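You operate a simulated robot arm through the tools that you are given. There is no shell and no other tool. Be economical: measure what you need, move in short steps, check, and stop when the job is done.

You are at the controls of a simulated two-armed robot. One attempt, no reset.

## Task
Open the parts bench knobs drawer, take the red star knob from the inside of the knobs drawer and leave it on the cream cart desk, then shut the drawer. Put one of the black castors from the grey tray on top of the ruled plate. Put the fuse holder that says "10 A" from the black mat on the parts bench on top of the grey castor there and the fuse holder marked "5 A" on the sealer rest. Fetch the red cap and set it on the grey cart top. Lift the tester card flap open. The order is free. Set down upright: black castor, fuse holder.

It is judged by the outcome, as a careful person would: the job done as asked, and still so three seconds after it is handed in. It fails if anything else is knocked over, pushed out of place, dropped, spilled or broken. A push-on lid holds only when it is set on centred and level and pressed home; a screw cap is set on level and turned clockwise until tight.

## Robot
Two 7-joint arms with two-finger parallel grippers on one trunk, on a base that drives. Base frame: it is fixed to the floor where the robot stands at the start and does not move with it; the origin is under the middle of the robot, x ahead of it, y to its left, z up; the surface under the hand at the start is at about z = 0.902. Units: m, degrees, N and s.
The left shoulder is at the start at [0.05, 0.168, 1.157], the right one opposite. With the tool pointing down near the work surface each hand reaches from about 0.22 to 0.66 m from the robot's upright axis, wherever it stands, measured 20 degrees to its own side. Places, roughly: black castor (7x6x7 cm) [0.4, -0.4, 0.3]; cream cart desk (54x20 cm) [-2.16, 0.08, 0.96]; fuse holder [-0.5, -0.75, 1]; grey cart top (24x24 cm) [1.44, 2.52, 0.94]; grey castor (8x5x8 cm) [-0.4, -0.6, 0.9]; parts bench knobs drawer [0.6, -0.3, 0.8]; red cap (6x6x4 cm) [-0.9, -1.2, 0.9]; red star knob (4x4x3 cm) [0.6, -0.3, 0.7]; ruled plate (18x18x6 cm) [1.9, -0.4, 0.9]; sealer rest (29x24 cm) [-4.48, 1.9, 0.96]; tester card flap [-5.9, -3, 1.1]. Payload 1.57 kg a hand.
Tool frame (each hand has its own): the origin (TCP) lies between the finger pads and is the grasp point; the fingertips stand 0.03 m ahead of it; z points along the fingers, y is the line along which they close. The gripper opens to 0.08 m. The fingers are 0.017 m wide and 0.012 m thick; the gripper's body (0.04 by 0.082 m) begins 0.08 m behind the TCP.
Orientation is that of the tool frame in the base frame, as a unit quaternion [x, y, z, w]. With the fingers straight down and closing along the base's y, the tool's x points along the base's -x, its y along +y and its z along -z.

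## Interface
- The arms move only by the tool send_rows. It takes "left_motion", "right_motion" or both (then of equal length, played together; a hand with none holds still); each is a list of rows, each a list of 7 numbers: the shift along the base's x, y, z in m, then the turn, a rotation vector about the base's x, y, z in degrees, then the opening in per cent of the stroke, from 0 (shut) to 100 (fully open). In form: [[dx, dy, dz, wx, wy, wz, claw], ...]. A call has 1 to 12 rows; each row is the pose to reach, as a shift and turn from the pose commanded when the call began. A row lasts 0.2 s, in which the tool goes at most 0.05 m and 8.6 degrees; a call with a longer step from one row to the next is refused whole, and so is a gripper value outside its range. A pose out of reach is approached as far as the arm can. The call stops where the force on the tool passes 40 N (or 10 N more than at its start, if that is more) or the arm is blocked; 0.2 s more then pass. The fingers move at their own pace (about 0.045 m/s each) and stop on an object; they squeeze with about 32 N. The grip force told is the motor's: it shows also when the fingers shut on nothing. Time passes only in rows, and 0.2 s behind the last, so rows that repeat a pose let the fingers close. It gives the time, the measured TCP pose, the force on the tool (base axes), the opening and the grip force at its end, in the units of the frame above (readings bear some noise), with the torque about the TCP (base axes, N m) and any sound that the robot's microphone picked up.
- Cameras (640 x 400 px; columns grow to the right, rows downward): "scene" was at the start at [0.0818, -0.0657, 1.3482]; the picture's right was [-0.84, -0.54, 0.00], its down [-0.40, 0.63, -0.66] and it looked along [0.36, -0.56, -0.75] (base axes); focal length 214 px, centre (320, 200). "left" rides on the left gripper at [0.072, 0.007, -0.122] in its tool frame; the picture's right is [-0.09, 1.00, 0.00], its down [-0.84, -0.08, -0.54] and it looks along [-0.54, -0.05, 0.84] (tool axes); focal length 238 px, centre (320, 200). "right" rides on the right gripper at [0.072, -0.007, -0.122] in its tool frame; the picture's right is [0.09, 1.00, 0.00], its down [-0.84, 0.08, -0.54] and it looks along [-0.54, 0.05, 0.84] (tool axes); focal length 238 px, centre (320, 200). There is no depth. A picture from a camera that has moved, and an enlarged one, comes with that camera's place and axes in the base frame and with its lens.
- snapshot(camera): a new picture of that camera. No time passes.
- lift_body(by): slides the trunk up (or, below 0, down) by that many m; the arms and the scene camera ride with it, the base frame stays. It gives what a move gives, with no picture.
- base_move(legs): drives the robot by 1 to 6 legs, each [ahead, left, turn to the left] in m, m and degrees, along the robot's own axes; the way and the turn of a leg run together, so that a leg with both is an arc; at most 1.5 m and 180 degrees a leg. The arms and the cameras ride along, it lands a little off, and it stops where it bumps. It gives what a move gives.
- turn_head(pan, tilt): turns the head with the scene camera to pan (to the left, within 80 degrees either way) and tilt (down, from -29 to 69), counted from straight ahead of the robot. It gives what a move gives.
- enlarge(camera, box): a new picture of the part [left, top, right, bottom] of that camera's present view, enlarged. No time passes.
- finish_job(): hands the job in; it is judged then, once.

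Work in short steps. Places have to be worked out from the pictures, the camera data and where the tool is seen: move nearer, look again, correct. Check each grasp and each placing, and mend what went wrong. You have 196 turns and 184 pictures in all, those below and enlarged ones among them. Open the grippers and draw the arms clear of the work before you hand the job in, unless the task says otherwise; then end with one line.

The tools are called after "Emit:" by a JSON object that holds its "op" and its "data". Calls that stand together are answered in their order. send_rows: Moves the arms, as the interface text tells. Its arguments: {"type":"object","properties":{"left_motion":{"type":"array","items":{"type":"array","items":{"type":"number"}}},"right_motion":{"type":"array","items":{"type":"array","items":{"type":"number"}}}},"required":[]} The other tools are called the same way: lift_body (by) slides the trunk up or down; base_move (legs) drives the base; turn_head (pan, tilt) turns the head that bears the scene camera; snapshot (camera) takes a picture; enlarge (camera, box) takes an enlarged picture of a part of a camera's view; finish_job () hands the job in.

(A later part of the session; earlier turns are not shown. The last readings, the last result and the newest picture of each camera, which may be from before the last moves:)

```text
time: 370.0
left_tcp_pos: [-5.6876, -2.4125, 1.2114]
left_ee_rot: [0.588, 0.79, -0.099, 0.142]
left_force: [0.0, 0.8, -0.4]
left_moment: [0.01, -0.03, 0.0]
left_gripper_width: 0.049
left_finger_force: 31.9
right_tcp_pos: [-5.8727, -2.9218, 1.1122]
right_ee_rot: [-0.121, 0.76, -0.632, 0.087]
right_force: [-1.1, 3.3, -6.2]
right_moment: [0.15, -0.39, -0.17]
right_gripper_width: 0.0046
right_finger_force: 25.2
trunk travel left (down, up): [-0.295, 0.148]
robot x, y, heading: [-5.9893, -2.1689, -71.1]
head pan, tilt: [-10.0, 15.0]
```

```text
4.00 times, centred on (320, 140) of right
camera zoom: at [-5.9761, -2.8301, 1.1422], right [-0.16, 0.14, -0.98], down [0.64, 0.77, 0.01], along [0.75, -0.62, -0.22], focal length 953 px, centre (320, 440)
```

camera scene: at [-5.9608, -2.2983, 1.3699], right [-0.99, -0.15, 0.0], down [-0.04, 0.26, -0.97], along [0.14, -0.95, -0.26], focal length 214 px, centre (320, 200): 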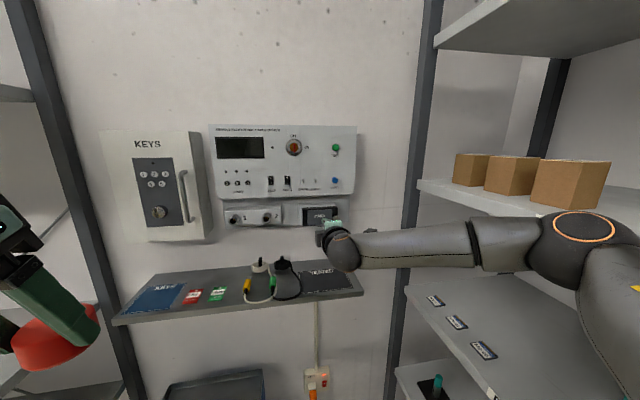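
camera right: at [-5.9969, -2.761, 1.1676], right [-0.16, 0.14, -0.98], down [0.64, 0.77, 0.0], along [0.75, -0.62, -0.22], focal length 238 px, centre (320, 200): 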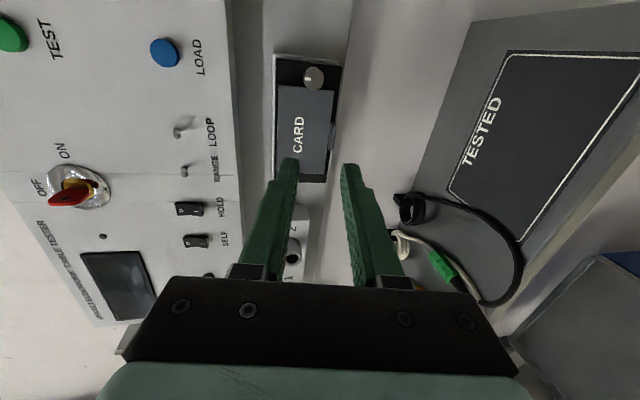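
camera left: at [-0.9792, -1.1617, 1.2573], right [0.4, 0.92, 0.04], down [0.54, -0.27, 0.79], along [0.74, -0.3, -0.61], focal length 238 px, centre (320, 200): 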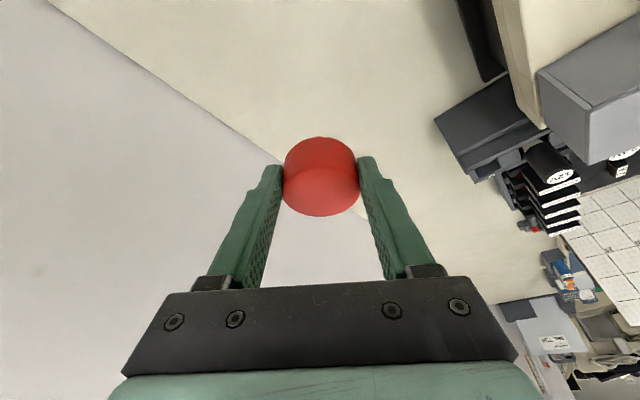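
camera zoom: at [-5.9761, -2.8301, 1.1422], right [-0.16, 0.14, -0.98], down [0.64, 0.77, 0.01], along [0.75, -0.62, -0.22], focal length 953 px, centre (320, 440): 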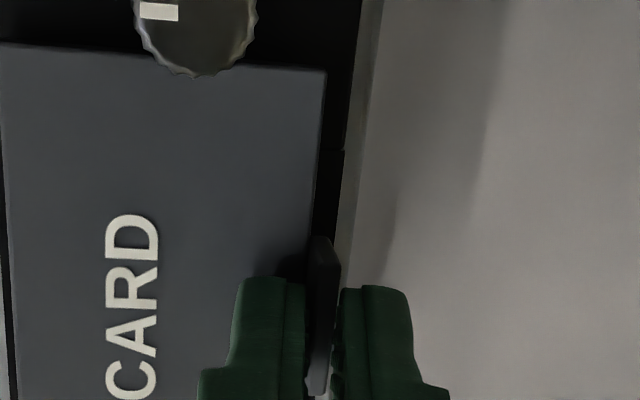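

The lip is gripped (4.6 mm). I'll swing it outward and up around the hinge with matching tool rotation.

Emit:
{"op": "send_rows", "data": {"right_motion": [[-0.001, 0.0032, 0.0023, 3.8, 1.2, 0, 0], [-0.0021, 0.0064, 0.0047, 7.6, 2.5, 0, 0], [-0.003, 0.0092, 0.0074, 11.4, 3.7, 0, 0], [-0.0039, 0.012, 0.0102, 15.2, 5, 0, 0], [-0.0055, 0.0169, 0.0165, 22.8, 7.4, 0, 0], [-0.0068, 0.0208, 0.0235, 30.4, 9.9, 0, 0], [-0.0078, 0.0239, 0.031, 38, 12.4, 0, 0]]}}

Emit:
{"op": "enlarge", "data": {"camera": "scene", "box": [260, 170, 388, 250]}}

Emit:
{"op": "snapshot", "data": {"camera": "right"}}

```text
time: 370.9
left_tcp_pos: [-5.6881, -2.413, 1.2123]
left_ee_rot: [0.587, 0.791, -0.099, 0.142]
left_force: [-0.5, -0.2, -0.3]
left_moment: [0.02, 0.05, 0.0]
left_gripper_width: 0.0489
left_finger_force: 32.3
right_tcp_pos: [-5.8798, -2.8992, 1.129]
right_ee_rot: [-0.129, 0.812, -0.564, 0.077]
right_force: [4.2, -2.8, 0.2]
right_moment: [0.11, -0.23, -0.19]
right_gripper_width: 0.0049
right_finger_force: 25.5
right hand out of reach, approached as far as the arm can: row 3, 4
trunk travel left (down, up): [-0.295, 0.148]
robot x, y, heading: [-5.9843, -2.1678, -71.1]
head pan, tilt: [-10.0, 15.0]
stopped in row 4 (right hand): the force on the tool passed its limit at 54 N (the readings are from after the stop); the commanded pose is now the measured one
```

```text
5.00 times, centred on (324, 210) of scene
camera zoom: at [-5.9602, -2.2994, 1.3696], right [-0.99, -0.15, 0.0], down [-0.04, 0.26, -0.97], along [0.15, -0.95, -0.26], focal length 1072 px, centre (300, 150)
```

zoom: 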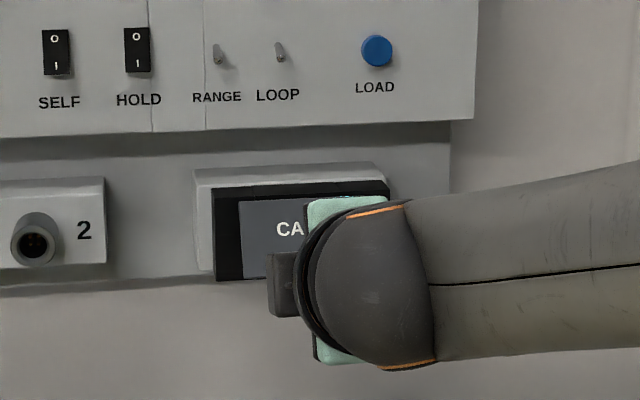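

```text
27 pictures are left
camera right: at [-5.9818, -2.814, 1.1789], right [-0.21, 0.3, -0.93], down [0.64, 0.76, 0.1], along [0.74, -0.58, -0.35], focal length 238 px, centre (320, 200)
```

right: 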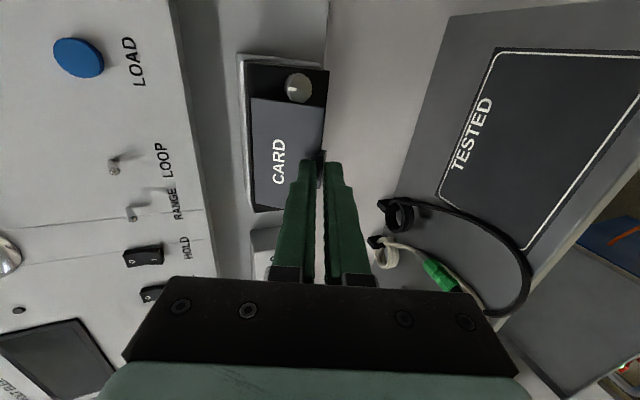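

I'll check whether the flap moved.

Emit:
{"op": "enlarge", "data": {"camera": "right", "box": [230, 50, 390, 190]}}

```text
2.86 times, centred on (310, 120) of right
camera zoom: at [-5.9818, -2.814, 1.1789], right [-0.21, 0.3, -0.93], down [0.64, 0.76, 0.1], along [0.74, -0.58, -0.35], focal length 681 px, centre (349, 429)
```

zoom: 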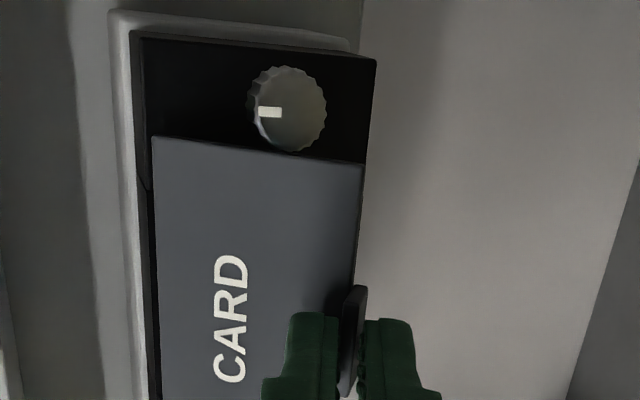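

The lip is still gripped, and the tip has moved 25 mm out, so the flap is about 27° open. I'll continue along the arc, mostly by translation.

Emit:
{"op": "send_rows", "data": {"right_motion": [[-0.0018, 0.0055, 0.004, 2, 0.7, 0, 0], [-0.0035, 0.0108, 0.0085, 4, 1.3, 0, 0], [-0.0052, 0.016, 0.0145, 6, 2, 0, 0], [-0.0067, 0.0207, 0.0215, 8, 2.6, 0, 0]]}}

Emit:
{"op": "enlarge", "data": {"camera": "right", "box": [200, 50, 400, 200]}}

```text
time: 371.9
left_tcp_pos: [-5.6886, -2.4126, 1.2119]
left_ee_rot: [0.587, 0.791, -0.099, 0.142]
left_force: [0.3, 0.0, 0.2]
left_moment: [0.03, 0.04, 0.0]
left_gripper_width: 0.049
left_finger_force: 31.5
right_tcp_pos: [-5.8961, -2.8443, 1.1106]
right_ee_rot: [-0.131, 0.845, -0.513, 0.071]
right_force: [0.8, 0.8, -0.3]
right_moment: [0.03, 0.01, 0.02]
right_gripper_width: 0.0
right_finger_force: 21.3
right hand out of reach, approached as far as the arm can: row 1, 2, 3, 4
trunk travel left (down, up): [-0.295, 0.148]
robot x, y, heading: [-5.987, -2.1698, -71.2]
head pan, tilt: [-10.0, 15.0]
```

```text
2.67 times, centred on (300, 125) of right
camera zoom: at [-5.9948, -2.7657, 1.1744], right [-0.24, 0.41, -0.88], down [0.65, 0.74, 0.17], along [0.72, -0.53, -0.44], focal length 636 px, centre (373, 400)
```

zoom: 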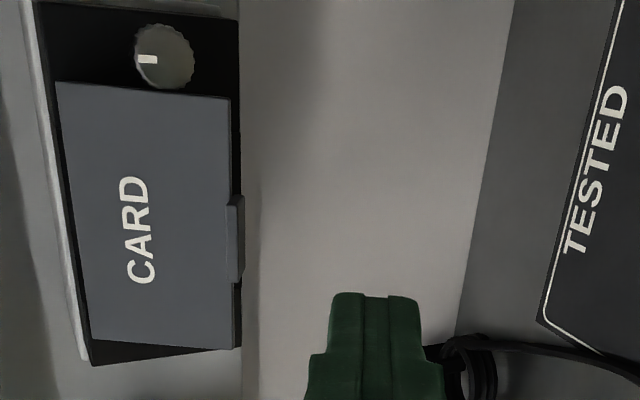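

The grip slipped off. I'll check the flap's state from the head camera.

Emit:
{"op": "enlarge", "data": {"camera": "scene", "box": [276, 180, 372, 240]}}

```text
6.67 times, centred on (324, 210) of scene
camera zoom: at [-5.9605, -2.2988, 1.3698], right [-0.99, -0.15, 0.0], down [-0.04, 0.26, -0.97], along [0.15, -0.95, -0.26], focal length 1430 px, centre (293, 133)
```

zoom: 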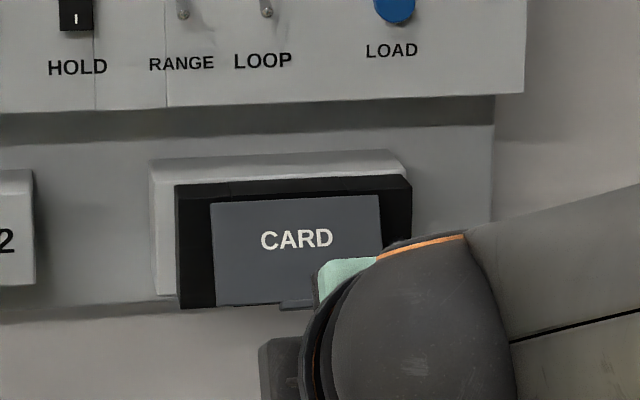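

The flap now stays about 9° open (friction hinge), so pulling works. I'll re-grip the lip with the tool pointing ~27° down and pull further.

Emit:
{"op": "send_rows", "data": {"right_motion": [[0, 0, 0.02, 0, 0, 0, 35], [0.008, -0.025, 0.02, 0, 0, 0, 35], [0.0164, -0.0504, 0.02, 0, 0, 0, 35], [0.0233, -0.0717, 0.0084, 0, 0, 0, 35], [0.0233, -0.0717, 0.0084, 0, 0, 0, 0], [0.0233, -0.0717, 0.0084, 0, 0, 0, 0], [0.0233, -0.0717, 0.0084, 0, 0, 0, 0]]}}

Emit:
{"op": "enlarge", "data": {"camera": "right", "box": [220, 60, 400, 195]}}

```text
time: 373.5
left_tcp_pos: [-5.6872, -2.4107, 1.212]
left_ee_rot: [0.588, 0.79, -0.099, 0.143]
left_force: [-0.2, 0.0, -0.9]
left_moment: [0.03, 0.01, 0.01]
left_gripper_width: 0.049
left_finger_force: 32.3
right_tcp_pos: [-5.8862, -2.8619, 1.0773]
right_ee_rot: [-0.134, 0.849, -0.506, 0.068]
right_force: [-1.5, 0.3, -0.3]
right_moment: [-0.03, 0.01, 0.0]
right_gripper_width: 0.0
right_finger_force: 21.4
right hand out of reach, approached as far as the arm can: row 1, 2, 3, 4, 5, 6, 7
trunk travel left (down, up): [-0.295, 0.148]
robot x, y, heading: [-5.9845, -2.1715, -71.3]
head pan, tilt: [-10.0, 15.0]
```

```text
2.96 times, centred on (310, 128) of right
camera zoom: at [-5.9847, -2.7846, 1.1432], right [-0.25, 0.42, -0.87], down [0.65, 0.74, 0.17], along [0.72, -0.52, -0.46], focal length 706 px, centre (350, 415)
```

zoom: 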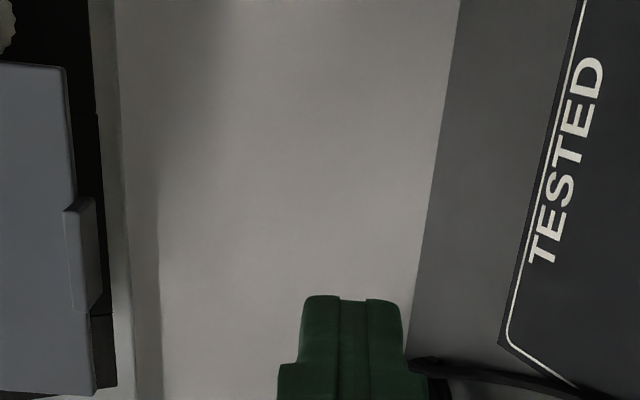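

That tool tilt puts the arm out of reach. I'll drive 5 cm closer and return the tool to ~10° down at the pre-grasp.

Emit:
{"op": "base_move", "data": {"legs": [[0.05, 0, 0]]}}

Emit:
{"op": "send_rows", "data": {"right_motion": [[-0.006, 0.018, 0, -4, -1.3, 0, 0], [-0.006, 0.018, 0.012, -8, -2.6, 0, 20], [-0.006, 0.018, 0.024, -12, -4, 0, 35], [-0.0055, 0.017, 0.034, -16.2, -5.3, 0, 35]]}}

Emit:
{"op": "enlarge", "data": {"camera": "right", "box": [220, 60, 400, 195]}}

```text
time: 374.4
left_tcp_pos: [-5.6729, -2.4601, 1.2123]
left_ee_rot: [0.587, 0.791, -0.098, 0.144]
left_force: [0.2, 0.4, -0.5]
left_moment: [0.01, 0.02, 0.01]
left_gripper_width: 0.0489
left_finger_force: 32.0
right_tcp_pos: [-5.8701, -2.91, 1.077]
right_ee_rot: [-0.134, 0.85, -0.506, 0.068]
right_force: [0.4, -0.1, -0.1]
right_moment: [-0.04, 0.03, -0.01]
right_gripper_width: 0.0
right_finger_force: 21.4
trunk travel left (down, up): [-0.295, 0.148]
robot x, y, heading: [-5.9695, -2.2162, -71.3]
head pan, tilt: [-10.0, 15.0]
```

```text
time: 375.4
left_tcp_pos: [-5.6727, -2.4601, 1.2131]
left_ee_rot: [0.587, 0.79, -0.099, 0.143]
left_force: [-0.2, 0.3, -0.3]
left_moment: [0.01, 0.01, -0.01]
left_gripper_width: 0.0491
left_finger_force: 32.6
right_tcp_pos: [-5.875, -2.8895, 1.1064]
right_ee_rot: [-0.12, 0.769, -0.622, 0.087]
right_force: [-6.5, 11.9, -16.0]
right_moment: [0.37, 0.1, -0.09]
right_gripper_width: 0.0122
right_finger_force: 0.3
trunk travel left (down, up): [-0.295, 0.148]
robot x, y, heading: [-5.9688, -2.2152, -71.3]
head pan, tilt: [-10.0, 15.0]
```

```text
2.96 times, centred on (310, 128) of right
camera zoom: at [-5.9792, -2.7991, 1.1394], right [-0.16, 0.17, -0.97], down [0.64, 0.77, 0.03], along [0.75, -0.62, -0.23], focal length 706 px, centre (350, 415)
```

zoom: 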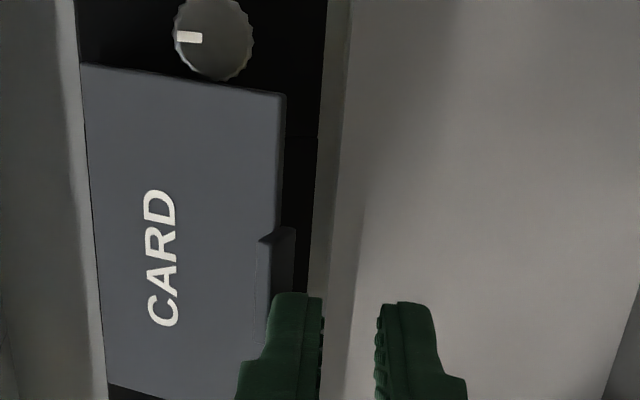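

The upper finger is pressing the lip from in front and below. I'll drop slightly, close the fingers, slide further under, and push up again, now that the flap is ajar and has leverage.

Emit:
{"op": "send_rows", "data": {"right_motion": [[0, 0, -0.02, 0, 0, 0, 0], [0, 0, -0.024, 0, 0, 0, 0], [0.004, -0.012, -0.024, 0, 0, 0, 0], [0.007, -0.021, -0.024, 0, 0, 0, 0], [0.007, -0.021, -0.012, 0, 0, 0, 0], [0.007, -0.021, 0, 0, 0, 0, 0], [0.006, -0.018, 0.012, 0, 0, 0, 0], [0.005, -0.015, 0.024, 0, 0, 0, 0], [0.004, -0.012, 0.036, 0, 0, 0, 0]]}}

Emit:
{"op": "enlarge", "data": {"camera": "right", "box": [200, 60, 400, 200]}}

```text
time: 377.1
left_tcp_pos: [-5.6724, -2.4599, 1.214]
left_ee_rot: [0.587, 0.79, -0.099, 0.144]
left_force: [0.4, -0.1, -0.3]
left_moment: [0.03, 0.01, -0.01]
left_gripper_width: 0.0489
left_finger_force: 31.9
right_tcp_pos: [-5.8713, -2.9043, 1.1107]
right_ee_rot: [-0.122, 0.776, -0.613, 0.086]
right_force: [-2.7, 2.9, -3.4]
right_moment: [0.08, 0.01, -0.1]
right_gripper_width: 0.0
right_finger_force: 21.5
trunk travel left (down, up): [-0.295, 0.148]
robot x, y, heading: [-5.9712, -2.2142, -71.5]
head pan, tilt: [-10.0, 15.0]
stopped in row 8 (right hand): the force on the tool passed its limit at 44 N (the readings are from after the stop); the commanded pose is now the measured one
```

```text
2.86 times, centred on (300, 130) of right
camera zoom: at [-5.9747, -2.815, 1.146], right [-0.17, 0.19, -0.97], down [0.64, 0.77, 0.04], along [0.75, -0.61, -0.25], focal length 681 px, centre (377, 400)
```

zoom: 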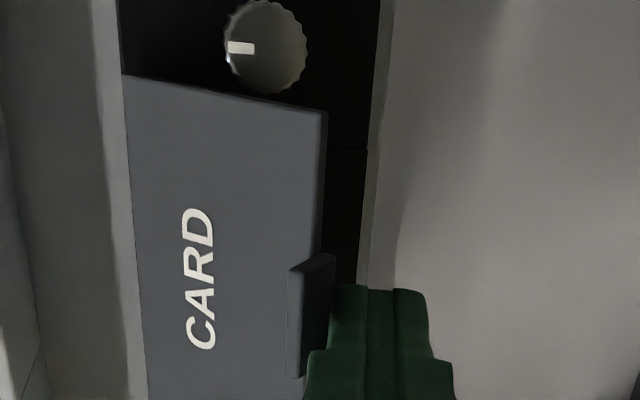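

It's opening more with each push. I'll shift 26 mm sideways past the lip so the finger bears on the flap's edge and inner face, then lift.

Emit:
{"op": "send_rows", "data": {"right_motion": [[0, 0, -0.02, 0, 0, 0, 0], [0.0247, 0.008, -0.022, 0, 0, 0, 0], [0.0277, -0.0015, -0.022, 0, 0, 0, 0], [0.0277, -0.0015, -0.01, 0, 0, 0, 0], [0.0277, -0.0015, 0.002, 0, 0, 0, 0], [0.0272, 0, 0.014, 0, 0, 0, 0], [0.0265, 0.002, 0.026, 0, 0, 0, 0], [0.0258, 0.004, 0.038, 0, 0, 0, 0], [0.0252, 0.006, 0.05, 0, 0, 0, 0]]}}

Emit:
{"op": "enlarge", "data": {"camera": "right", "box": [160, 40, 400, 200]}}

```text
time: 378.7
left_tcp_pos: [-5.6726, -2.46, 1.2132]
left_ee_rot: [0.588, 0.79, -0.099, 0.143]
left_force: [0.5, -0.2, 0.0]
left_moment: [0.01, 0.02, -0.01]
left_gripper_width: 0.0487
left_finger_force: 32.1
right_tcp_pos: [-5.8436, -2.9002, 1.1174]
right_ee_rot: [-0.126, 0.784, -0.602, 0.086]
right_force: [-3.1, 2.7, -3.2]
right_moment: [0.01, -0.07, -0.04]
right_gripper_width: 0.0
right_finger_force: 21.4
trunk travel left (down, up): [-0.295, 0.148]
robot x, y, heading: [-5.9715, -2.2127, -71.3]
head pan, tilt: [-10.0, 15.0]
stopped in row 7 (right hand): the force on the tool passed its limit at 46 N (the readings are from after the stop); the commanded pose is now the measured one
```

```text
2.50 times, centred on (280, 120) of right
camera zoom: at [-5.9477, -2.8111, 1.157], right [-0.18, 0.21, -0.96], down [0.64, 0.77, 0.05], along [0.75, -0.6, -0.28], focal length 596 px, centre (420, 400)
```

zoom: 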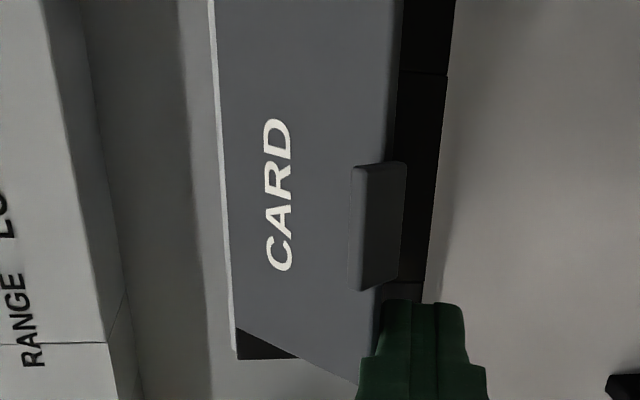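

The flap is now about 35° open and holding. I'll continue pushing up from under its edge.

Emit:
{"op": "send_rows", "data": {"right_motion": [[0, 0, -0.01, 0, 0, 0, 0], [0.003, -0.0095, -0.01, 0, 0, 0, 0], [0.003, -0.0095, 0.002, 0, 0, 0, 0], [0.002, -0.006, 0.012, 0, 0, 0, 0], [0.001, -0.003, 0.022, 0, 0, 0, 0], [0, 0, 0.032, 0, 0, 0, 0], [-0.001, 0.003, 0.042, 0, 0, 0, 0], [-0.002, 0.006, 0.052, 0, 0, 0, 0]]}}

Emit:
{"op": "send_rows", "data": {"right_motion": [[0, 0, 0.01, 0, 0, 0, 0], [-0.001, 0.003, 0.02, 0, 0, 0, 0], [-0.002, 0.006, 0.03, 0, 0, 0, 0], [-0.002, 0.006, 0.04, 0, 0, 0, 0]]}}

Emit:
{"op": "enlarge", "data": {"camera": "right", "box": [160, 40, 400, 200]}}

```text
time: 380.5
left_tcp_pos: [-5.6722, -2.4586, 1.2117]
left_ee_rot: [0.588, 0.79, -0.099, 0.143]
left_force: [-0.2, -0.7, -1.3]
left_moment: [-0.01, -0.01, 0.0]
left_gripper_width: 0.0489
left_finger_force: 32.0
right_tcp_pos: [-5.8462, -2.8949, 1.1717]
right_ee_rot: [-0.125, 0.784, -0.602, 0.087]
right_force: [0.2, 0.4, -2.1]
right_moment: [0.08, 0.02, -0.04]
right_gripper_width: 0.0001
right_finger_force: 21.7
trunk travel left (down, up): [-0.295, 0.148]
robot x, y, heading: [-5.9715, -2.2132, -71.4]
head pan, tilt: [-10.0, 15.0]
```

```text
time: 381.2
left_tcp_pos: [-5.6738, -2.4583, 1.214]
left_ee_rot: [0.587, 0.79, -0.1, 0.144]
left_force: [0.1, 0.8, -0.3]
left_moment: [-0.02, -0.03, 0.01]
left_gripper_width: 0.0489
left_finger_force: 32.0
right_tcp_pos: [-5.847, -2.8883, 1.1778]
right_ee_rot: [-0.128, 0.792, -0.59, 0.085]
right_force: [-2.6, 2.0, -6.6]
right_moment: [0.17, 0.02, -0.06]
right_gripper_width: 0.0
right_finger_force: 21.5
trunk travel left (down, up): [-0.295, 0.148]
robot x, y, heading: [-5.9721, -2.2133, -71.7]
head pan, tilt: [-10.0, 15.0]
stopped in row 3 (right hand): the force on the tool passed its limit at 43 N (the readings are from after the stop); the commanded pose is now the measured one
```

```text
2.50 times, centred on (280, 120) of right
camera zoom: at [-5.9504, -2.8013, 1.2198], right [-0.19, 0.24, -0.95], down [0.63, 0.77, 0.07], along [0.75, -0.59, -0.3], focal length 596 px, centre (420, 400)
```

zoom: 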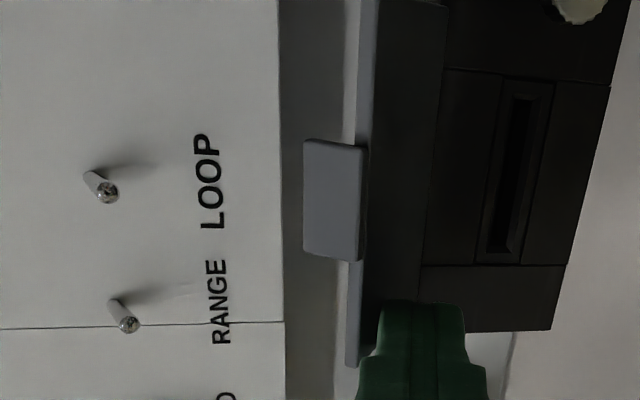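

The flap is now past horizontal, and the card slot is exposed. I'll ease down, withdraw, and check whether it stays.

Emit:
{"op": "send_rows", "data": {"right_motion": [[0, 0, -0.01, 0, 0, 0, 0], [-0.008, 0.024, -0.015, 0, 0, 0, 0], [-0.018, 0.055, -0.02, 0, 0, 0, 0], [-0.028, 0.085, -0.02, 0, 0, 0, 0]]}}

Emit:
{"op": "base_move", "data": {"legs": [[-0.08, 0, 0]]}}

Emit:
{"op": "enlarge", "data": {"camera": "scene", "box": [250, 150, 394, 240]}}

```text
time: 382.2
left_tcp_pos: [-5.6722, -2.4594, 1.2121]
left_ee_rot: [0.588, 0.79, -0.1, 0.143]
left_force: [-0.2, 0.2, 0.2]
left_moment: [-0.01, -0.02, 0.05]
left_gripper_width: 0.0491
left_finger_force: 31.8
right_tcp_pos: [-5.8751, -2.8033, 1.1581]
right_ee_rot: [-0.128, 0.791, -0.592, 0.085]
right_force: [-0.4, 0.0, 0.2]
right_moment: [-0.03, -0.03, -0.03]
right_gripper_width: 0.0
right_finger_force: 21.3
trunk travel left (down, up): [-0.295, 0.148]
robot x, y, heading: [-5.9728, -2.2161, -71.0]
head pan, tilt: [-10.0, 15.0]
```

```text
time: 383.2
left_tcp_pos: [-5.6975, -2.3838, 1.2129]
left_ee_rot: [0.587, 0.79, -0.1, 0.144]
left_force: [-0.6, 0.5, 0.9]
left_moment: [0.0, -0.04, -0.03]
left_gripper_width: 0.0488
left_finger_force: 31.9
right_tcp_pos: [-5.8998, -2.7289, 1.159]
right_ee_rot: [-0.129, 0.791, -0.592, 0.085]
right_force: [-0.1, -0.7, -1.2]
right_moment: [0.04, -0.01, 0.0]
right_gripper_width: 0.0001
right_finger_force: 21.4
trunk travel left (down, up): [-0.295, 0.148]
robot x, y, heading: [-5.9979, -2.1402, -71.4]
head pan, tilt: [-10.0, 15.0]
```

```text
4.44 times, centred on (322, 195) of scene
camera zoom: at [-5.9708, -2.2692, 1.37], right [-0.99, -0.15, 0.0], down [-0.04, 0.26, -0.97], along [0.14, -0.96, -0.26], focal length 953 px, centre (311, 222)
```

zoom: 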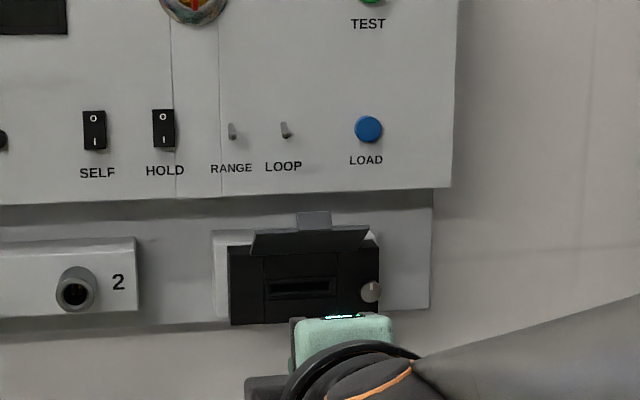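

The flap stays open. The last item is the red cap to the grey cart. I'll move left 0.2 m and fold the right arm back down before driving out.

Emit:
{"op": "base_move", "data": {"legs": [[-0.04, 0.18, 0]]}}

Emit:
{"op": "send_rows", "data": {"right_motion": [[-0.007, 0.022, 0.005, 7.6, 2.5, 0, 0], [-0.014, 0.044, 0.01, 15.2, 5, 0, 0], [-0.021, 0.066, 0.015, 22.8, 7.4, 0, 0], [-0.028, 0.088, 0.02, 30.4, 9.9, 0, 0], [-0.035, 0.11, 0.025, 38, 12.4, 0, 0], [-0.042, 0.132, 0.03, 45.6, 14.8, 0, 0], [-0.049, 0.154, 0.035, 53.2, 17.3, 0, 0], [-0.056, 0.175, 0.04, 60.8, 19.8, 0, 0], [-0.063, 0.197, 0.045, 65, 21.2, 0, 0], [-0.069, 0.215, 0.05, 65, 21.2, 0, 0]]}}

Emit:
{"op": "lift_body", "data": {"by": 0.1}}

```text
time: 385.5
left_tcp_pos: [-5.5369, -2.2887, 1.2132]
left_ee_rot: [0.589, 0.789, -0.099, 0.143]
left_force: [0.8, 0.4, 0.1]
left_moment: [0.03, 0.05, -0.02]
left_gripper_width: 0.0486
left_finger_force: 32.4
right_tcp_pos: [-5.7418, -2.6349, 1.1599]
right_ee_rot: [-0.127, 0.791, -0.592, 0.084]
right_force: [0.2, -0.5, -0.2]
right_moment: [-0.02, -0.01, 0.04]
right_gripper_width: 0.0
right_finger_force: 21.5
trunk travel left (down, up): [-0.295, 0.148]
robot x, y, heading: [-5.8391, -2.0451, -71.5]
head pan, tilt: [-10.0, 15.0]
```

```text
time: 387.7
left_tcp_pos: [-5.5392, -2.2903, 1.2134]
left_ee_rot: [0.588, 0.79, -0.099, 0.143]
left_force: [0.1, 0.1, -1.0]
left_moment: [0.0, -0.03, 0.01]
left_gripper_width: 0.0489
left_finger_force: 32.6
right_tcp_pos: [-5.8054, -2.3439, 1.1669]
right_ee_rot: [-0.163, 0.986, -0.044, 0.001]
right_force: [0.6, -0.1, -0.8]
right_moment: [0.01, -0.02, -0.03]
right_gripper_width: 0.0
right_finger_force: 20.9
right hand out of reach, approached as far as the arm can: row 2, 3, 4, 5, 6, 7, 8, 9, 10
trunk travel left (down, up): [-0.295, 0.148]
robot x, y, heading: [-5.8352, -2.0436, -71.7]
head pan, tilt: [-10.0, 15.0]
```

```text
time: 389.0
left_tcp_pos: [-5.5385, -2.2892, 1.3129]
left_ee_rot: [0.589, 0.79, -0.1, 0.142]
left_force: [0.7, -0.2, 0.4]
left_moment: [0.02, 0.02, -0.01]
left_gripper_width: 0.0489
left_finger_force: 31.7
right_tcp_pos: [-5.8055, -2.3434, 1.2668]
right_ee_rot: [-0.163, 0.986, -0.045, 0.0]
right_force: [0.1, -0.3, -0.3]
right_moment: [0.03, 0.01, -0.02]
right_gripper_width: 0.0
right_finger_force: 21.2
trunk travel left (down, up): [-0.395, 0.048]
robot x, y, heading: [-5.8402, -2.0464, -71.4]
head pan, tilt: [-10.0, 15.0]
```

I'll retrace the route: left along the corridor, then straight back past the tub.

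Emit:
{"op": "base_move", "data": {"legs": [[0, 1.17, 0], [0, 1.15, 0], [-1.15, 0, 0], [-1.15, 0, 0]]}}

```text
time: 420.2
left_tcp_pos: [-4.128, 0.6322, 1.3122]
left_ee_rot: [0.575, 0.8, -0.096, 0.145]
left_force: [0.0, -0.1, -0.7]
left_moment: [-0.01, 0.0, 0.01]
left_gripper_width: 0.0491
left_finger_force: 31.8
right_tcp_pos: [-4.3932, 0.5694, 1.2667]
right_ee_rot: [-0.179, 0.983, -0.045, 0.001]
right_force: [0.6, -0.2, -0.5]
right_moment: [-0.01, 0.02, 0.0]
right_gripper_width: 0.0002
right_finger_force: 20.9
trunk travel left (down, up): [-0.395, 0.048]
robot x, y, heading: [-4.4332, 0.8636, -69.7]
head pan, tilt: [-10.0, 15.0]
```

On track. I'll continue back along the sealer bench and around to the lane by the cream cart.

Emit:
{"op": "base_move", "data": {"legs": [[0, 1.35, 0], [0.5, 0.43, 0], [0.38, 1.16, 0]]}}

Emit:
{"op": "turn_head", "data": {"pan": 75, "tilt": 15}}

Emit:
{"op": "snapshot", "data": {"camera": "scene"}}

```text
time: 446.5
left_tcp_pos: [-1.0424, 0.7927, 1.3121]
left_ee_rot: [0.586, 0.792, -0.099, 0.142]
left_force: [0.0, 0.4, -0.9]
left_moment: [0.01, -0.04, 0.01]
left_gripper_width: 0.0489
left_finger_force: 32.1
right_tcp_pos: [-1.3094, 0.7372, 1.2662]
right_ee_rot: [-0.166, 0.985, -0.045, 0.001]
right_force: [-0.3, -0.3, -0.7]
right_moment: [0.02, 0.02, -0.01]
right_gripper_width: 0.0002
right_finger_force: 21.2
trunk travel left (down, up): [-0.395, 0.048]
robot x, y, heading: [-1.3442, 1.0341, -71.3]
head pan, tilt: [-10.0, 15.0]
```

```text
time: 448.1
left_tcp_pos: [-1.0435, 0.7929, 1.3118]
left_ee_rot: [0.586, 0.791, -0.099, 0.143]
left_force: [0.2, 0.7, -0.4]
left_moment: [-0.04, -0.01, 0.0]
left_gripper_width: 0.0488
left_finger_force: 32.4
right_tcp_pos: [-1.3112, 0.7367, 1.2666]
right_ee_rot: [-0.165, 0.985, -0.045, 0.001]
right_force: [-0.4, 0.1, -0.4]
right_moment: [-0.02, 0.0, -0.05]
right_gripper_width: 0.0002
right_finger_force: 21.6
trunk travel left (down, up): [-0.395, 0.048]
robot x, y, heading: [-1.345, 1.0308, -71.1]
head pan, tilt: [75.0, 15.0]
```

```text
17 pictures are left
camera scene: at [-1.2371, 1.0043, 1.4699], right [0.07, -1.0, 0.0], down [-0.26, -0.02, -0.97], along [0.96, 0.06, -0.26], focal length 214 px, centre (320, 200)
```

scene: 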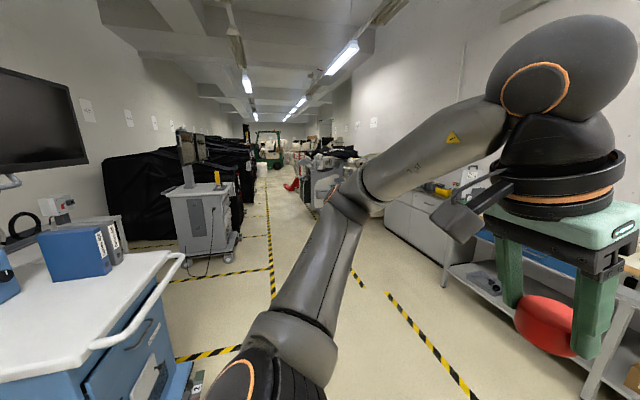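

The grey cart (with monitor) is at the far left. I'll drive along the aisle, then turn to face it.

Emit:
{"op": "base_move", "data": {"legs": [[0.25, 0.883, 0], [0.25, 0.883, 0], [0.25, 0.883, 0], [0, 0, 179]]}}

Emit:
{"op": "turn_head", "data": {"pan": -5, "tilt": 30}}

Emit:
{"op": "snapshot", "data": {"camera": "scene"}}

```text
time: 478.8
left_tcp_pos: [1.1312, 1.4149, 1.3128]
left_ee_rot: [0.764, -0.621, -0.138, -0.105]
left_force: [-0.3, 0.9, -0.4]
left_moment: [-0.02, 0.03, 0.03]
left_gripper_width: 0.0486
left_finger_force: 31.7
right_tcp_pos: [1.4029, 1.4463, 1.2668]
right_ee_rot: [0.992, 0.122, 0.001, -0.045]
right_force: [-0.4, -0.1, 0.5]
right_moment: [0.02, -0.04, -0.03]
right_gripper_width: 0.0001
right_finger_force: 21.5
trunk travel left (down, up): [-0.395, 0.048]
robot x, y, heading: [1.4076, 1.145, 103.6]
head pan, tilt: [75.0, 15.0]
```

```text
time: 480.3
left_tcp_pos: [1.131, 1.4144, 1.3127]
left_ee_rot: [0.764, -0.621, -0.139, -0.105]
left_force: [0.3, 0.4, 0.1]
left_moment: [-0.02, 0.04, 0.01]
left_gripper_width: 0.0488
left_finger_force: 31.8
right_tcp_pos: [1.4028, 1.4454, 1.2662]
right_ee_rot: [0.992, 0.121, 0.001, -0.045]
right_force: [-0.1, 0.5, -0.5]
right_moment: [-0.01, -0.03, -0.02]
right_gripper_width: 0.0002
right_finger_force: 21.0
trunk travel left (down, up): [-0.395, 0.048]
robot x, y, heading: [1.4086, 1.146, 103.7]
head pan, tilt: [-5.0, 30.0]
```

```text
16 pictures are left
camera scene: at [1.3845, 1.2736, 1.4457], right [0.99, 0.15, 0.0], down [0.08, -0.49, -0.87], along [-0.13, 0.86, -0.5], focal length 214 px, centre (320, 200)
```

scene: 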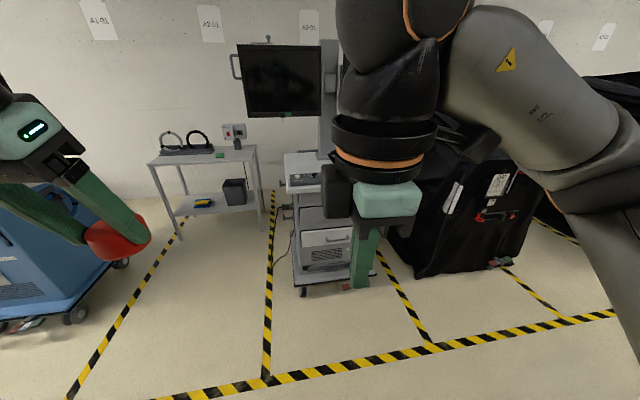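

The right hand is in front of the cart. I'll move it aside and zoom on the cart top.

Emit:
{"op": "send_rows", "data": {"right_motion": [[0.045, 0.011, 0, 0, 0, 0, 0], [0.09, 0.022, 0, 0, 0, 0, 0], [0.135, 0.033, 0, 0, 0, 0, 0], [0.18, 0.044, 0, 0, 0, 0, 0]]}}

Emit:
{"op": "enlarge", "data": {"camera": "scene", "box": [220, 120, 420, 245]}}

```text
time: 481.3
left_tcp_pos: [1.1316, 1.4151, 1.312]
left_ee_rot: [0.764, -0.621, -0.139, -0.105]
left_force: [0.1, 0.0, -0.7]
left_moment: [0.0, 0.02, 0.01]
left_gripper_width: 0.0488
left_finger_force: 32.0
right_tcp_pos: [1.531, 1.4147, 1.2367]
right_ee_rot: [0.992, 0.121, 0.001, -0.046]
right_force: [0.0, 1.3, -0.1]
right_moment: [0.01, 0.01, -0.03]
right_gripper_width: 0.0
right_finger_force: 21.4
right hand out of reach, approached as far as the arm can: row 1, 2, 3, 4
trunk travel left (down, up): [-0.395, 0.048]
robot x, y, heading: [1.4061, 1.1441, 103.8]
head pan, tilt: [-5.0, 30.0]
```

```text
3.20 times, centred on (320, 182) of scene
camera zoom: at [1.3853, 1.2734, 1.4457], right [0.99, 0.15, 0.0], down [0.07, -0.49, -0.87], along [-0.13, 0.86, -0.5], focal length 686 px, centre (320, 256)
```

zoom: 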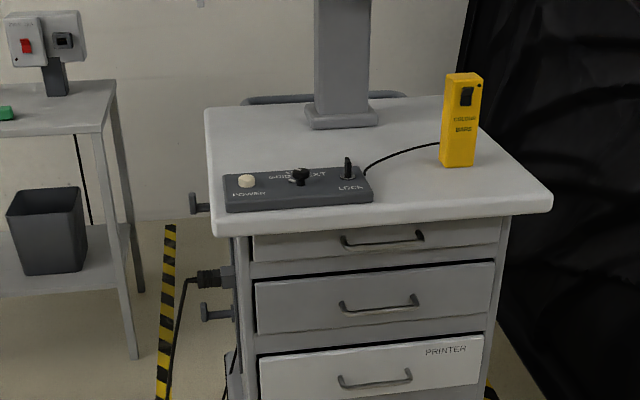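

The free area is the right-front of the cart top, so I'll place the cap near (1.415, 2.445). Driving up to the cart now.

Emit:
{"op": "base_move", "data": {"legs": [[0.66, -0.42, 0]]}}

Emit:
{"op": "lift_body", "data": {"by": -0.14}}

```text
time: 485.6
left_tcp_pos: [1.3671, 2.1594, 1.3126]
left_ee_rot: [0.769, -0.616, -0.139, -0.104]
left_force: [0.2, 1.1, 0.1]
left_moment: [-0.02, 0.0, 0.0]
left_gripper_width: 0.0485
left_finger_force: 31.7
right_tcp_pos: [1.7646, 2.1668, 1.2354]
right_ee_rot: [0.991, 0.127, 0.002, -0.046]
right_force: [0.0, 0.3, -0.7]
right_moment: [-0.03, -0.01, -0.01]
right_gripper_width: 0.0001
right_finger_force: 21.3
trunk travel left (down, up): [-0.395, 0.048]
robot x, y, heading: [1.6449, 1.8906, 104.6]
head pan, tilt: [-5.0, 30.0]
```

```text
time: 487.2
left_tcp_pos: [1.367, 2.1592, 1.172]
left_ee_rot: [0.769, -0.616, -0.139, -0.103]
left_force: [-0.7, 0.5, -0.5]
left_moment: [0.02, 0.0, 0.0]
left_gripper_width: 0.0483
left_finger_force: 31.9
right_tcp_pos: [1.7648, 2.1654, 1.0968]
right_ee_rot: [0.991, 0.126, 0.001, -0.046]
right_force: [-0.2, -0.4, 0.2]
right_moment: [0.01, 0.0, -0.01]
right_gripper_width: 0.0
right_finger_force: 21.2
trunk travel left (down, up): [-0.255, 0.188]
robot x, y, heading: [1.6448, 1.8929, 104.3]
head pan, tilt: [-5.0, 30.0]
```

I'll extend the left hand over the spot and look.

Emit:
{"op": "send_rows", "data": {"left_motion": [[0.008, 0.048, 0, 0, 0, 0, 0], [0.016, 0.095, 0, 0, 0, 0, 0], [0.024, 0.143, 0, 0, 0, 0, 0], [0.032, 0.19, 0, 0, 0, 0, 0], [0.04, 0.238, 0, 0, 0, 0, 0], [0.048, 0.286, 0, 0, 0, 0, 0]]}}

Emit:
{"op": "snapshot", "data": {"camera": "left"}}

Emit:
{"op": "snapshot", "data": {"camera": "scene"}}

```text
time: 488.6
left_tcp_pos: [1.4172, 2.4442, 1.1753]
left_ee_rot: [0.767, -0.617, -0.141, -0.104]
left_force: [-0.6, -0.1, -0.8]
left_moment: [-0.03, -0.02, 0.0]
left_gripper_width: 0.0484
left_finger_force: 32.3
right_tcp_pos: [1.7662, 2.1656, 1.0954]
right_ee_rot: [0.991, 0.127, 0.001, -0.045]
right_force: [0.5, 0.3, -0.8]
right_moment: [0.01, 0.02, 0.03]
right_gripper_width: 0.0
right_finger_force: 21.4
trunk travel left (down, up): [-0.255, 0.188]
robot x, y, heading: [1.6476, 1.8959, 104.3]
head pan, tilt: [-5.0, 30.0]
```

```text
14 pictures are left
camera left: at [1.4343, 2.3353, 1.2661], right [-0.99, -0.13, 0.05], down [-0.04, 0.6, 0.8], along [-0.13, 0.79, -0.6], focal length 238 px, centre (320, 200)
```

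left: 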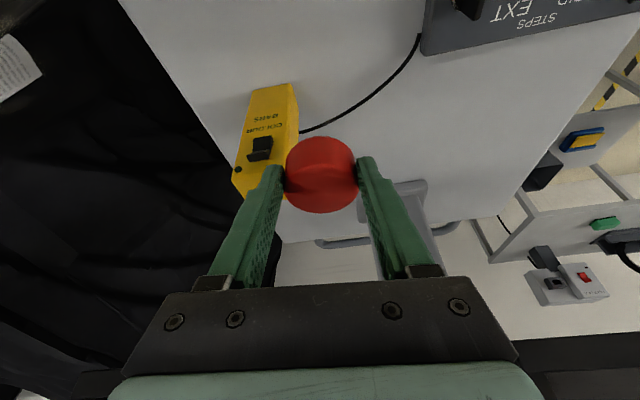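

```text
13 pictures are left
camera scene: at [1.6235, 2.0221, 1.3056], right [0.99, 0.16, 0.0], down [0.08, -0.49, -0.87], along [-0.14, 0.85, -0.5], focal length 214 px, centre (320, 200)
```

scene: 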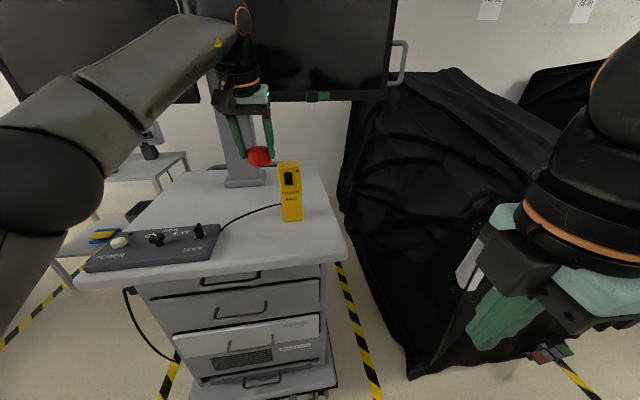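

The landing spot is clear, in front-left of the yellow unit. I'll shift 1 cm left and lower.

Emit:
{"op": "lift_body", "data": {"by": -0.12}}

Emit:
{"op": "send_rows", "data": {"left_motion": [[-0.01, 0, -0.03, 0, 0, 0, 0], [-0.01, 0, -0.06, 0, 0, 0, 0]]}}

Emit:
{"op": "enlarge", "data": {"camera": "scene", "box": [220, 130, 380, 230]}}

```text
time: 490.1
left_tcp_pos: [1.4145, 2.4422, 1.0551]
left_ee_rot: [0.768, -0.616, -0.139, -0.104]
left_force: [-0.1, -0.3, -0.9]
left_moment: [-0.05, -0.01, 0.02]
left_gripper_width: 0.0486
left_finger_force: 31.7
right_tcp_pos: [1.7661, 2.1656, 0.9748]
right_ee_rot: [0.991, 0.128, 0.001, -0.045]
right_force: [0.7, -0.3, 0.5]
right_moment: [-0.01, 0.04, 0.02]
right_gripper_width: 0.0
right_finger_force: 21.3
trunk travel left (down, up): [-0.135, 0.308]
robot x, y, heading: [1.6502, 1.8968, 104.8]
head pan, tilt: [-5.0, 30.0]
```

```text
time: 490.7
left_tcp_pos: [1.4041, 2.446, 0.9983]
left_ee_rot: [0.768, -0.616, -0.139, -0.104]
left_force: [0.5, -0.2, -0.9]
left_moment: [-0.02, 0.02, -0.06]
left_gripper_width: 0.049
left_finger_force: 31.8
right_tcp_pos: [1.7655, 2.1656, 0.9753]
right_ee_rot: [0.991, 0.127, 0.002, -0.045]
right_force: [-0.6, -0.4, 0.3]
right_moment: [0.02, 0.01, 0.01]
right_gripper_width: 0.0
right_finger_force: 20.9
trunk travel left (down, up): [-0.135, 0.308]
robot x, y, heading: [1.6478, 1.8949, 104.5]
head pan, tilt: [-5.0, 30.0]
```

```text
4.00 times, centred on (300, 180) of scene
camera zoom: at [1.6223, 2.0218, 1.1857], right [0.99, 0.16, 0.0], down [0.08, -0.49, -0.87], along [-0.14, 0.85, -0.5], focal length 858 px, centre (400, 280)
```

zoom: 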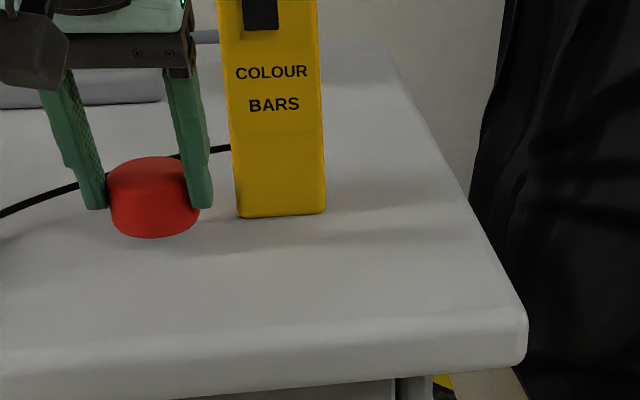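

The right finger is close to the yellow unit. I'll shift 15 mm left, then lower to contact.

Emit:
{"op": "send_rows", "data": {"left_motion": [[-0.015, -0.006, 0, 0, 0, 0, 0], [-0.015, -0.006, -0.008, 0, 0, 0, 0], [-0.015, -0.006, -0.016, 0, 0, 0, 0]]}}

Emit:
{"op": "send_rows", "data": {"left_motion": [[0, 0, -0.004, 0, 0, 0, 0], [0, 0, -0.008, 0, 0, 0, 0]]}}

Emit:
{"op": "send_rows", "data": {"left_motion": [[0, 0, -0.004, 0, 0, 0, 0], [0, 0, -0.007, 0, 0, 0, 0]]}}

```text
time: 491.5
left_tcp_pos: [1.3895, 2.439, 0.983]
left_ee_rot: [0.768, -0.615, -0.141, -0.106]
left_force: [-0.6, -0.7, 5.3]
left_moment: [0.05, -0.08, 0.0]
left_gripper_width: 0.0488
left_finger_force: 32.1
right_tcp_pos: [1.7655, 2.165, 0.9762]
right_ee_rot: [0.991, 0.127, 0.002, -0.046]
right_force: [0.9, 0.0, -0.6]
right_moment: [-0.03, 0.01, -0.01]
right_gripper_width: 0.0
right_finger_force: 21.8
trunk travel left (down, up): [-0.135, 0.308]
robot x, y, heading: [1.647, 1.8944, 104.4]
head pan, tilt: [-5.0, 30.0]
```

```text
time: 492.1
left_tcp_pos: [1.3887, 2.4381, 0.978]
left_ee_rot: [0.768, -0.615, -0.143, -0.108]
left_force: [-3.8, 4.9, 27.0]
left_moment: [0.59, 0.18, 0.01]
left_gripper_width: 0.0493
left_finger_force: 31.8
right_tcp_pos: [1.7651, 2.1644, 0.9757]
right_ee_rot: [0.991, 0.127, 0.001, -0.047]
right_force: [0.3, 0.1, -0.2]
right_moment: [0.02, 0.0, -0.01]
right_gripper_width: 0.0
right_finger_force: 21.2
trunk travel left (down, up): [-0.135, 0.308]
robot x, y, heading: [1.6453, 1.8929, 104.7]
head pan, tilt: [-5.0, 30.0]
```

```text
time: 492.7
left_tcp_pos: [1.3898, 2.4362, 0.9715]
left_ee_rot: [0.768, -0.616, -0.143, -0.108]
left_force: [-2.1, 2.3, 30.7]
left_moment: [0.45, -0.02, 0.08]
left_gripper_width: 0.0497
left_finger_force: 31.8
right_tcp_pos: [1.7661, 2.1634, 0.9767]
right_ee_rot: [0.991, 0.127, 0.001, -0.047]
right_force: [-0.3, 0.4, -0.1]
right_moment: [-0.03, 0.01, 0.0]
right_gripper_width: 0.0
right_finger_force: 21.5
trunk travel left (down, up): [-0.135, 0.308]
robot x, y, heading: [1.6468, 1.8921, 104.6]
head pan, tilt: [-5.0, 30.0]
```

Contact is firm. I'll ease up 2 mm, release a limited amount, and withdraw upward.

Emit:
{"op": "send_rows", "data": {"left_motion": [[0, 0, 0.004, 0, 0, 0, 0], [0, 0, 0.004, 0, 0, 0, 66], [0, 0, 0.004, 0, 0, 0, 74], [0, 0, 0.004, 0, 0, 0, 74], [0, -0.008, 0.03, 0, 0, 0, 74], [0.002, -0.02, 0.07, 0, 0, 0, 74], [0.004, -0.035, 0.11, 0, 0, 0, 74]]}}

Emit:
{"op": "enlarge", "data": {"camera": "scene", "box": [200, 120, 400, 245]}}

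```text
time: 494.3
left_tcp_pos: [1.3921, 2.4023, 1.0754]
left_ee_rot: [0.768, -0.617, -0.138, -0.103]
left_force: [-0.3, 0.1, 0.1]
left_moment: [0.03, -0.01, 0.02]
left_gripper_width: 0.0588
left_finger_force: 0.1
right_tcp_pos: [1.7653, 2.1661, 0.9759]
right_ee_rot: [0.991, 0.127, 0.001, -0.046]
right_force: [-0.4, 0.0, 0.4]
right_moment: [0.0, -0.01, 0.0]
right_gripper_width: 0.0
right_finger_force: 20.9
trunk travel left (down, up): [-0.135, 0.308]
robot x, y, heading: [1.65, 1.8964, 104.6]
head pan, tilt: [-5.0, 30.0]
```

```text
3.20 times, centred on (300, 182) of scene
camera zoom: at [1.6226, 2.0215, 1.1856], right [0.99, 0.16, 0.0], down [0.08, -0.49, -0.87], along [-0.14, 0.85, -0.5], focal length 686 px, centre (384, 256)
```

zoom: 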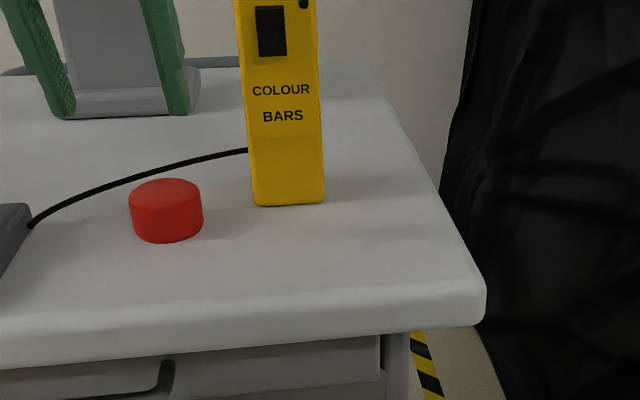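

The cap sits level on the cart top. I'll back away, open both grippers, and take a last look at the bench items.

Emit:
{"op": "base_move", "data": {"legs": [[-0.5, 0, 0], [0, 0, 150]]}}

Emit:
{"op": "send_rows", "data": {"left_motion": [[0, 0, 0, 0, 0, 0, 100], [0, 0, 0, 0, 0, 0, 100]], "right_motion": [[0, 0, 0, 0, 0, 0, 60], [0, 0, 0, 0, 0, 0, 100]]}}

Emit:
{"op": "lift_body", "data": {"by": 0.28}}

Emit:
{"op": "turn_head", "data": {"pan": 0, "tilt": 22}}

Emit:
{"op": "snapshot", "data": {"camera": "scene"}}

```text
time: 503.6
left_tcp_pos: [1.7661, 0.84, 1.0741]
left_ee_rot: [0.78, 0.602, -0.134, 0.111]
left_force: [-0.4, 0.2, -0.4]
left_moment: [-0.03, -0.02, 0.01]
left_gripper_width: 0.0591
left_finger_force: 0.0
right_tcp_pos: [1.5436, 1.2194, 0.9762]
right_ee_rot: [0.109, 0.993, -0.043, -0.012]
right_force: [0.9, 0.5, 0.0]
right_moment: [-0.02, -0.02, -0.02]
right_gripper_width: 0.0001
right_finger_force: 21.4
trunk travel left (down, up): [-0.135, 0.308]
robot x, y, heading: [1.7699, 1.4074, -102.7]
head pan, tilt: [-5.0, 30.0]
```

```text
time: 504.2
left_tcp_pos: [1.7665, 0.8399, 1.0741]
left_ee_rot: [0.78, 0.601, -0.134, 0.111]
left_force: [0.1, 0.4, 0.2]
left_moment: [-0.01, 0.03, 0.01]
left_gripper_width: 0.0802
left_finger_force: 0.0
right_tcp_pos: [1.5424, 1.2197, 0.9767]
right_ee_rot: [0.11, 0.993, -0.044, -0.012]
right_force: [0.1, 0.2, 0.1]
right_moment: [-0.01, -0.01, -0.02]
right_gripper_width: 0.0478
right_finger_force: 0.2
trunk travel left (down, up): [-0.135, 0.308]
robot x, y, heading: [1.7705, 1.4078, -102.7]
head pan, tilt: [-5.0, 30.0]
```

```text
time: 507.0
left_tcp_pos: [1.7662, 0.8392, 1.3552]
left_ee_rot: [0.78, 0.602, -0.134, 0.111]
left_force: [0.6, 0.8, -0.3]
left_moment: [0.0, -0.02, 0.01]
left_gripper_width: 0.0797
left_finger_force: 0.1
right_tcp_pos: [1.5433, 1.219, 1.2563]
right_ee_rot: [0.109, 0.993, -0.044, -0.012]
right_force: [0.2, 1.1, -0.4]
right_moment: [-0.02, 0.0, 0.02]
right_gripper_width: 0.0799
right_finger_force: 0.0
trunk travel left (down, up): [-0.415, 0.028]
robot x, y, heading: [1.77, 1.4064, -102.8]
head pan, tilt: [-5.0, 30.0]
```

```text
time: 507.7
left_tcp_pos: [1.7672, 0.841, 1.3558]
left_ee_rot: [0.78, 0.602, -0.133, 0.11]
left_force: [-0.2, -0.2, 0.5]
left_moment: [0.01, -0.02, 0.05]
left_gripper_width: 0.08
left_finger_force: 0.0
right_tcp_pos: [1.5421, 1.2201, 1.2557]
right_ee_rot: [0.109, 0.993, -0.043, -0.012]
right_force: [0.3, -0.5, -0.4]
right_moment: [0.01, -0.02, 0.01]
right_gripper_width: 0.08
right_finger_force: 0.0
trunk travel left (down, up): [-0.415, 0.028]
robot x, y, heading: [1.7698, 1.4061, -102.7]
head pan, tilt: [0.0, 22.0]
```

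```text
10 pictures are left
camera scene: at [1.7423, 1.2793, 1.4784], right [-0.98, 0.22, 0.0], down [0.08, 0.37, -0.93], along [-0.21, -0.9, -0.38], focal length 214 px, centre (320, 200)
```

scene: 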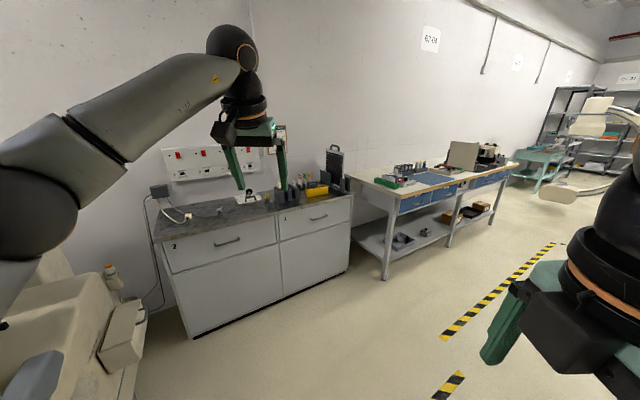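

I'll zoom on the counter and the bench for a final check.

Emit:
{"op": "enlarge", "data": {"camera": "scene", "box": [360, 120, 536, 230]}}

Emit:
{"op": "enlarge", "data": {"camera": "scene", "box": [190, 160, 350, 260]}}

```text
3.64 times, centred on (448, 175) of scene
camera zoom: at [1.7423, 1.2793, 1.4784], right [-0.98, 0.22, 0.0], down [0.08, 0.37, -0.93], along [-0.21, -0.9, -0.38], focal length 780 px, centre (-146, 291)
```

zoom: 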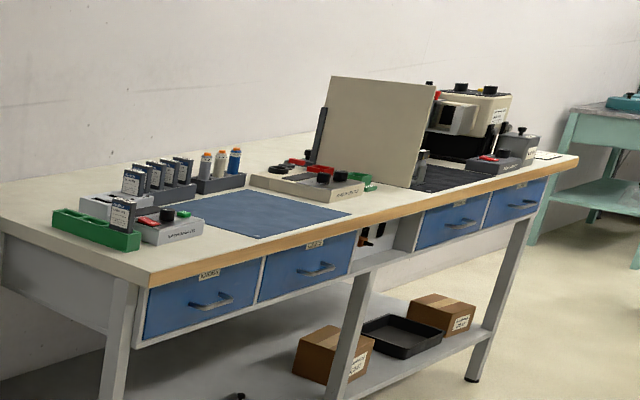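

```text
4.00 times, centred on (270, 210) of scene
camera zoom: at [1.7423, 1.2793, 1.4784], right [-0.98, 0.22, 0.0], down [0.08, 0.37, -0.93], along [-0.21, -0.9, -0.38], focal length 858 px, centre (520, 160)
```

zoom: 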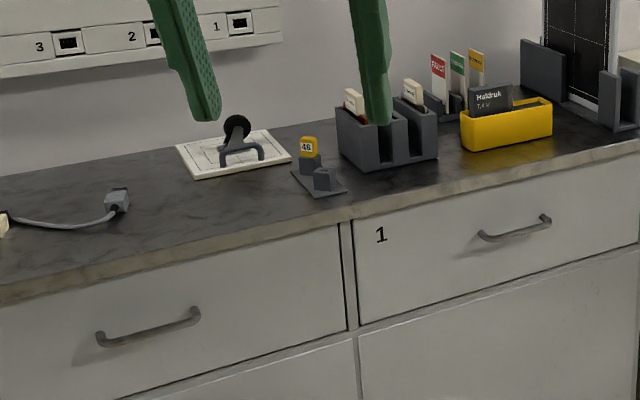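

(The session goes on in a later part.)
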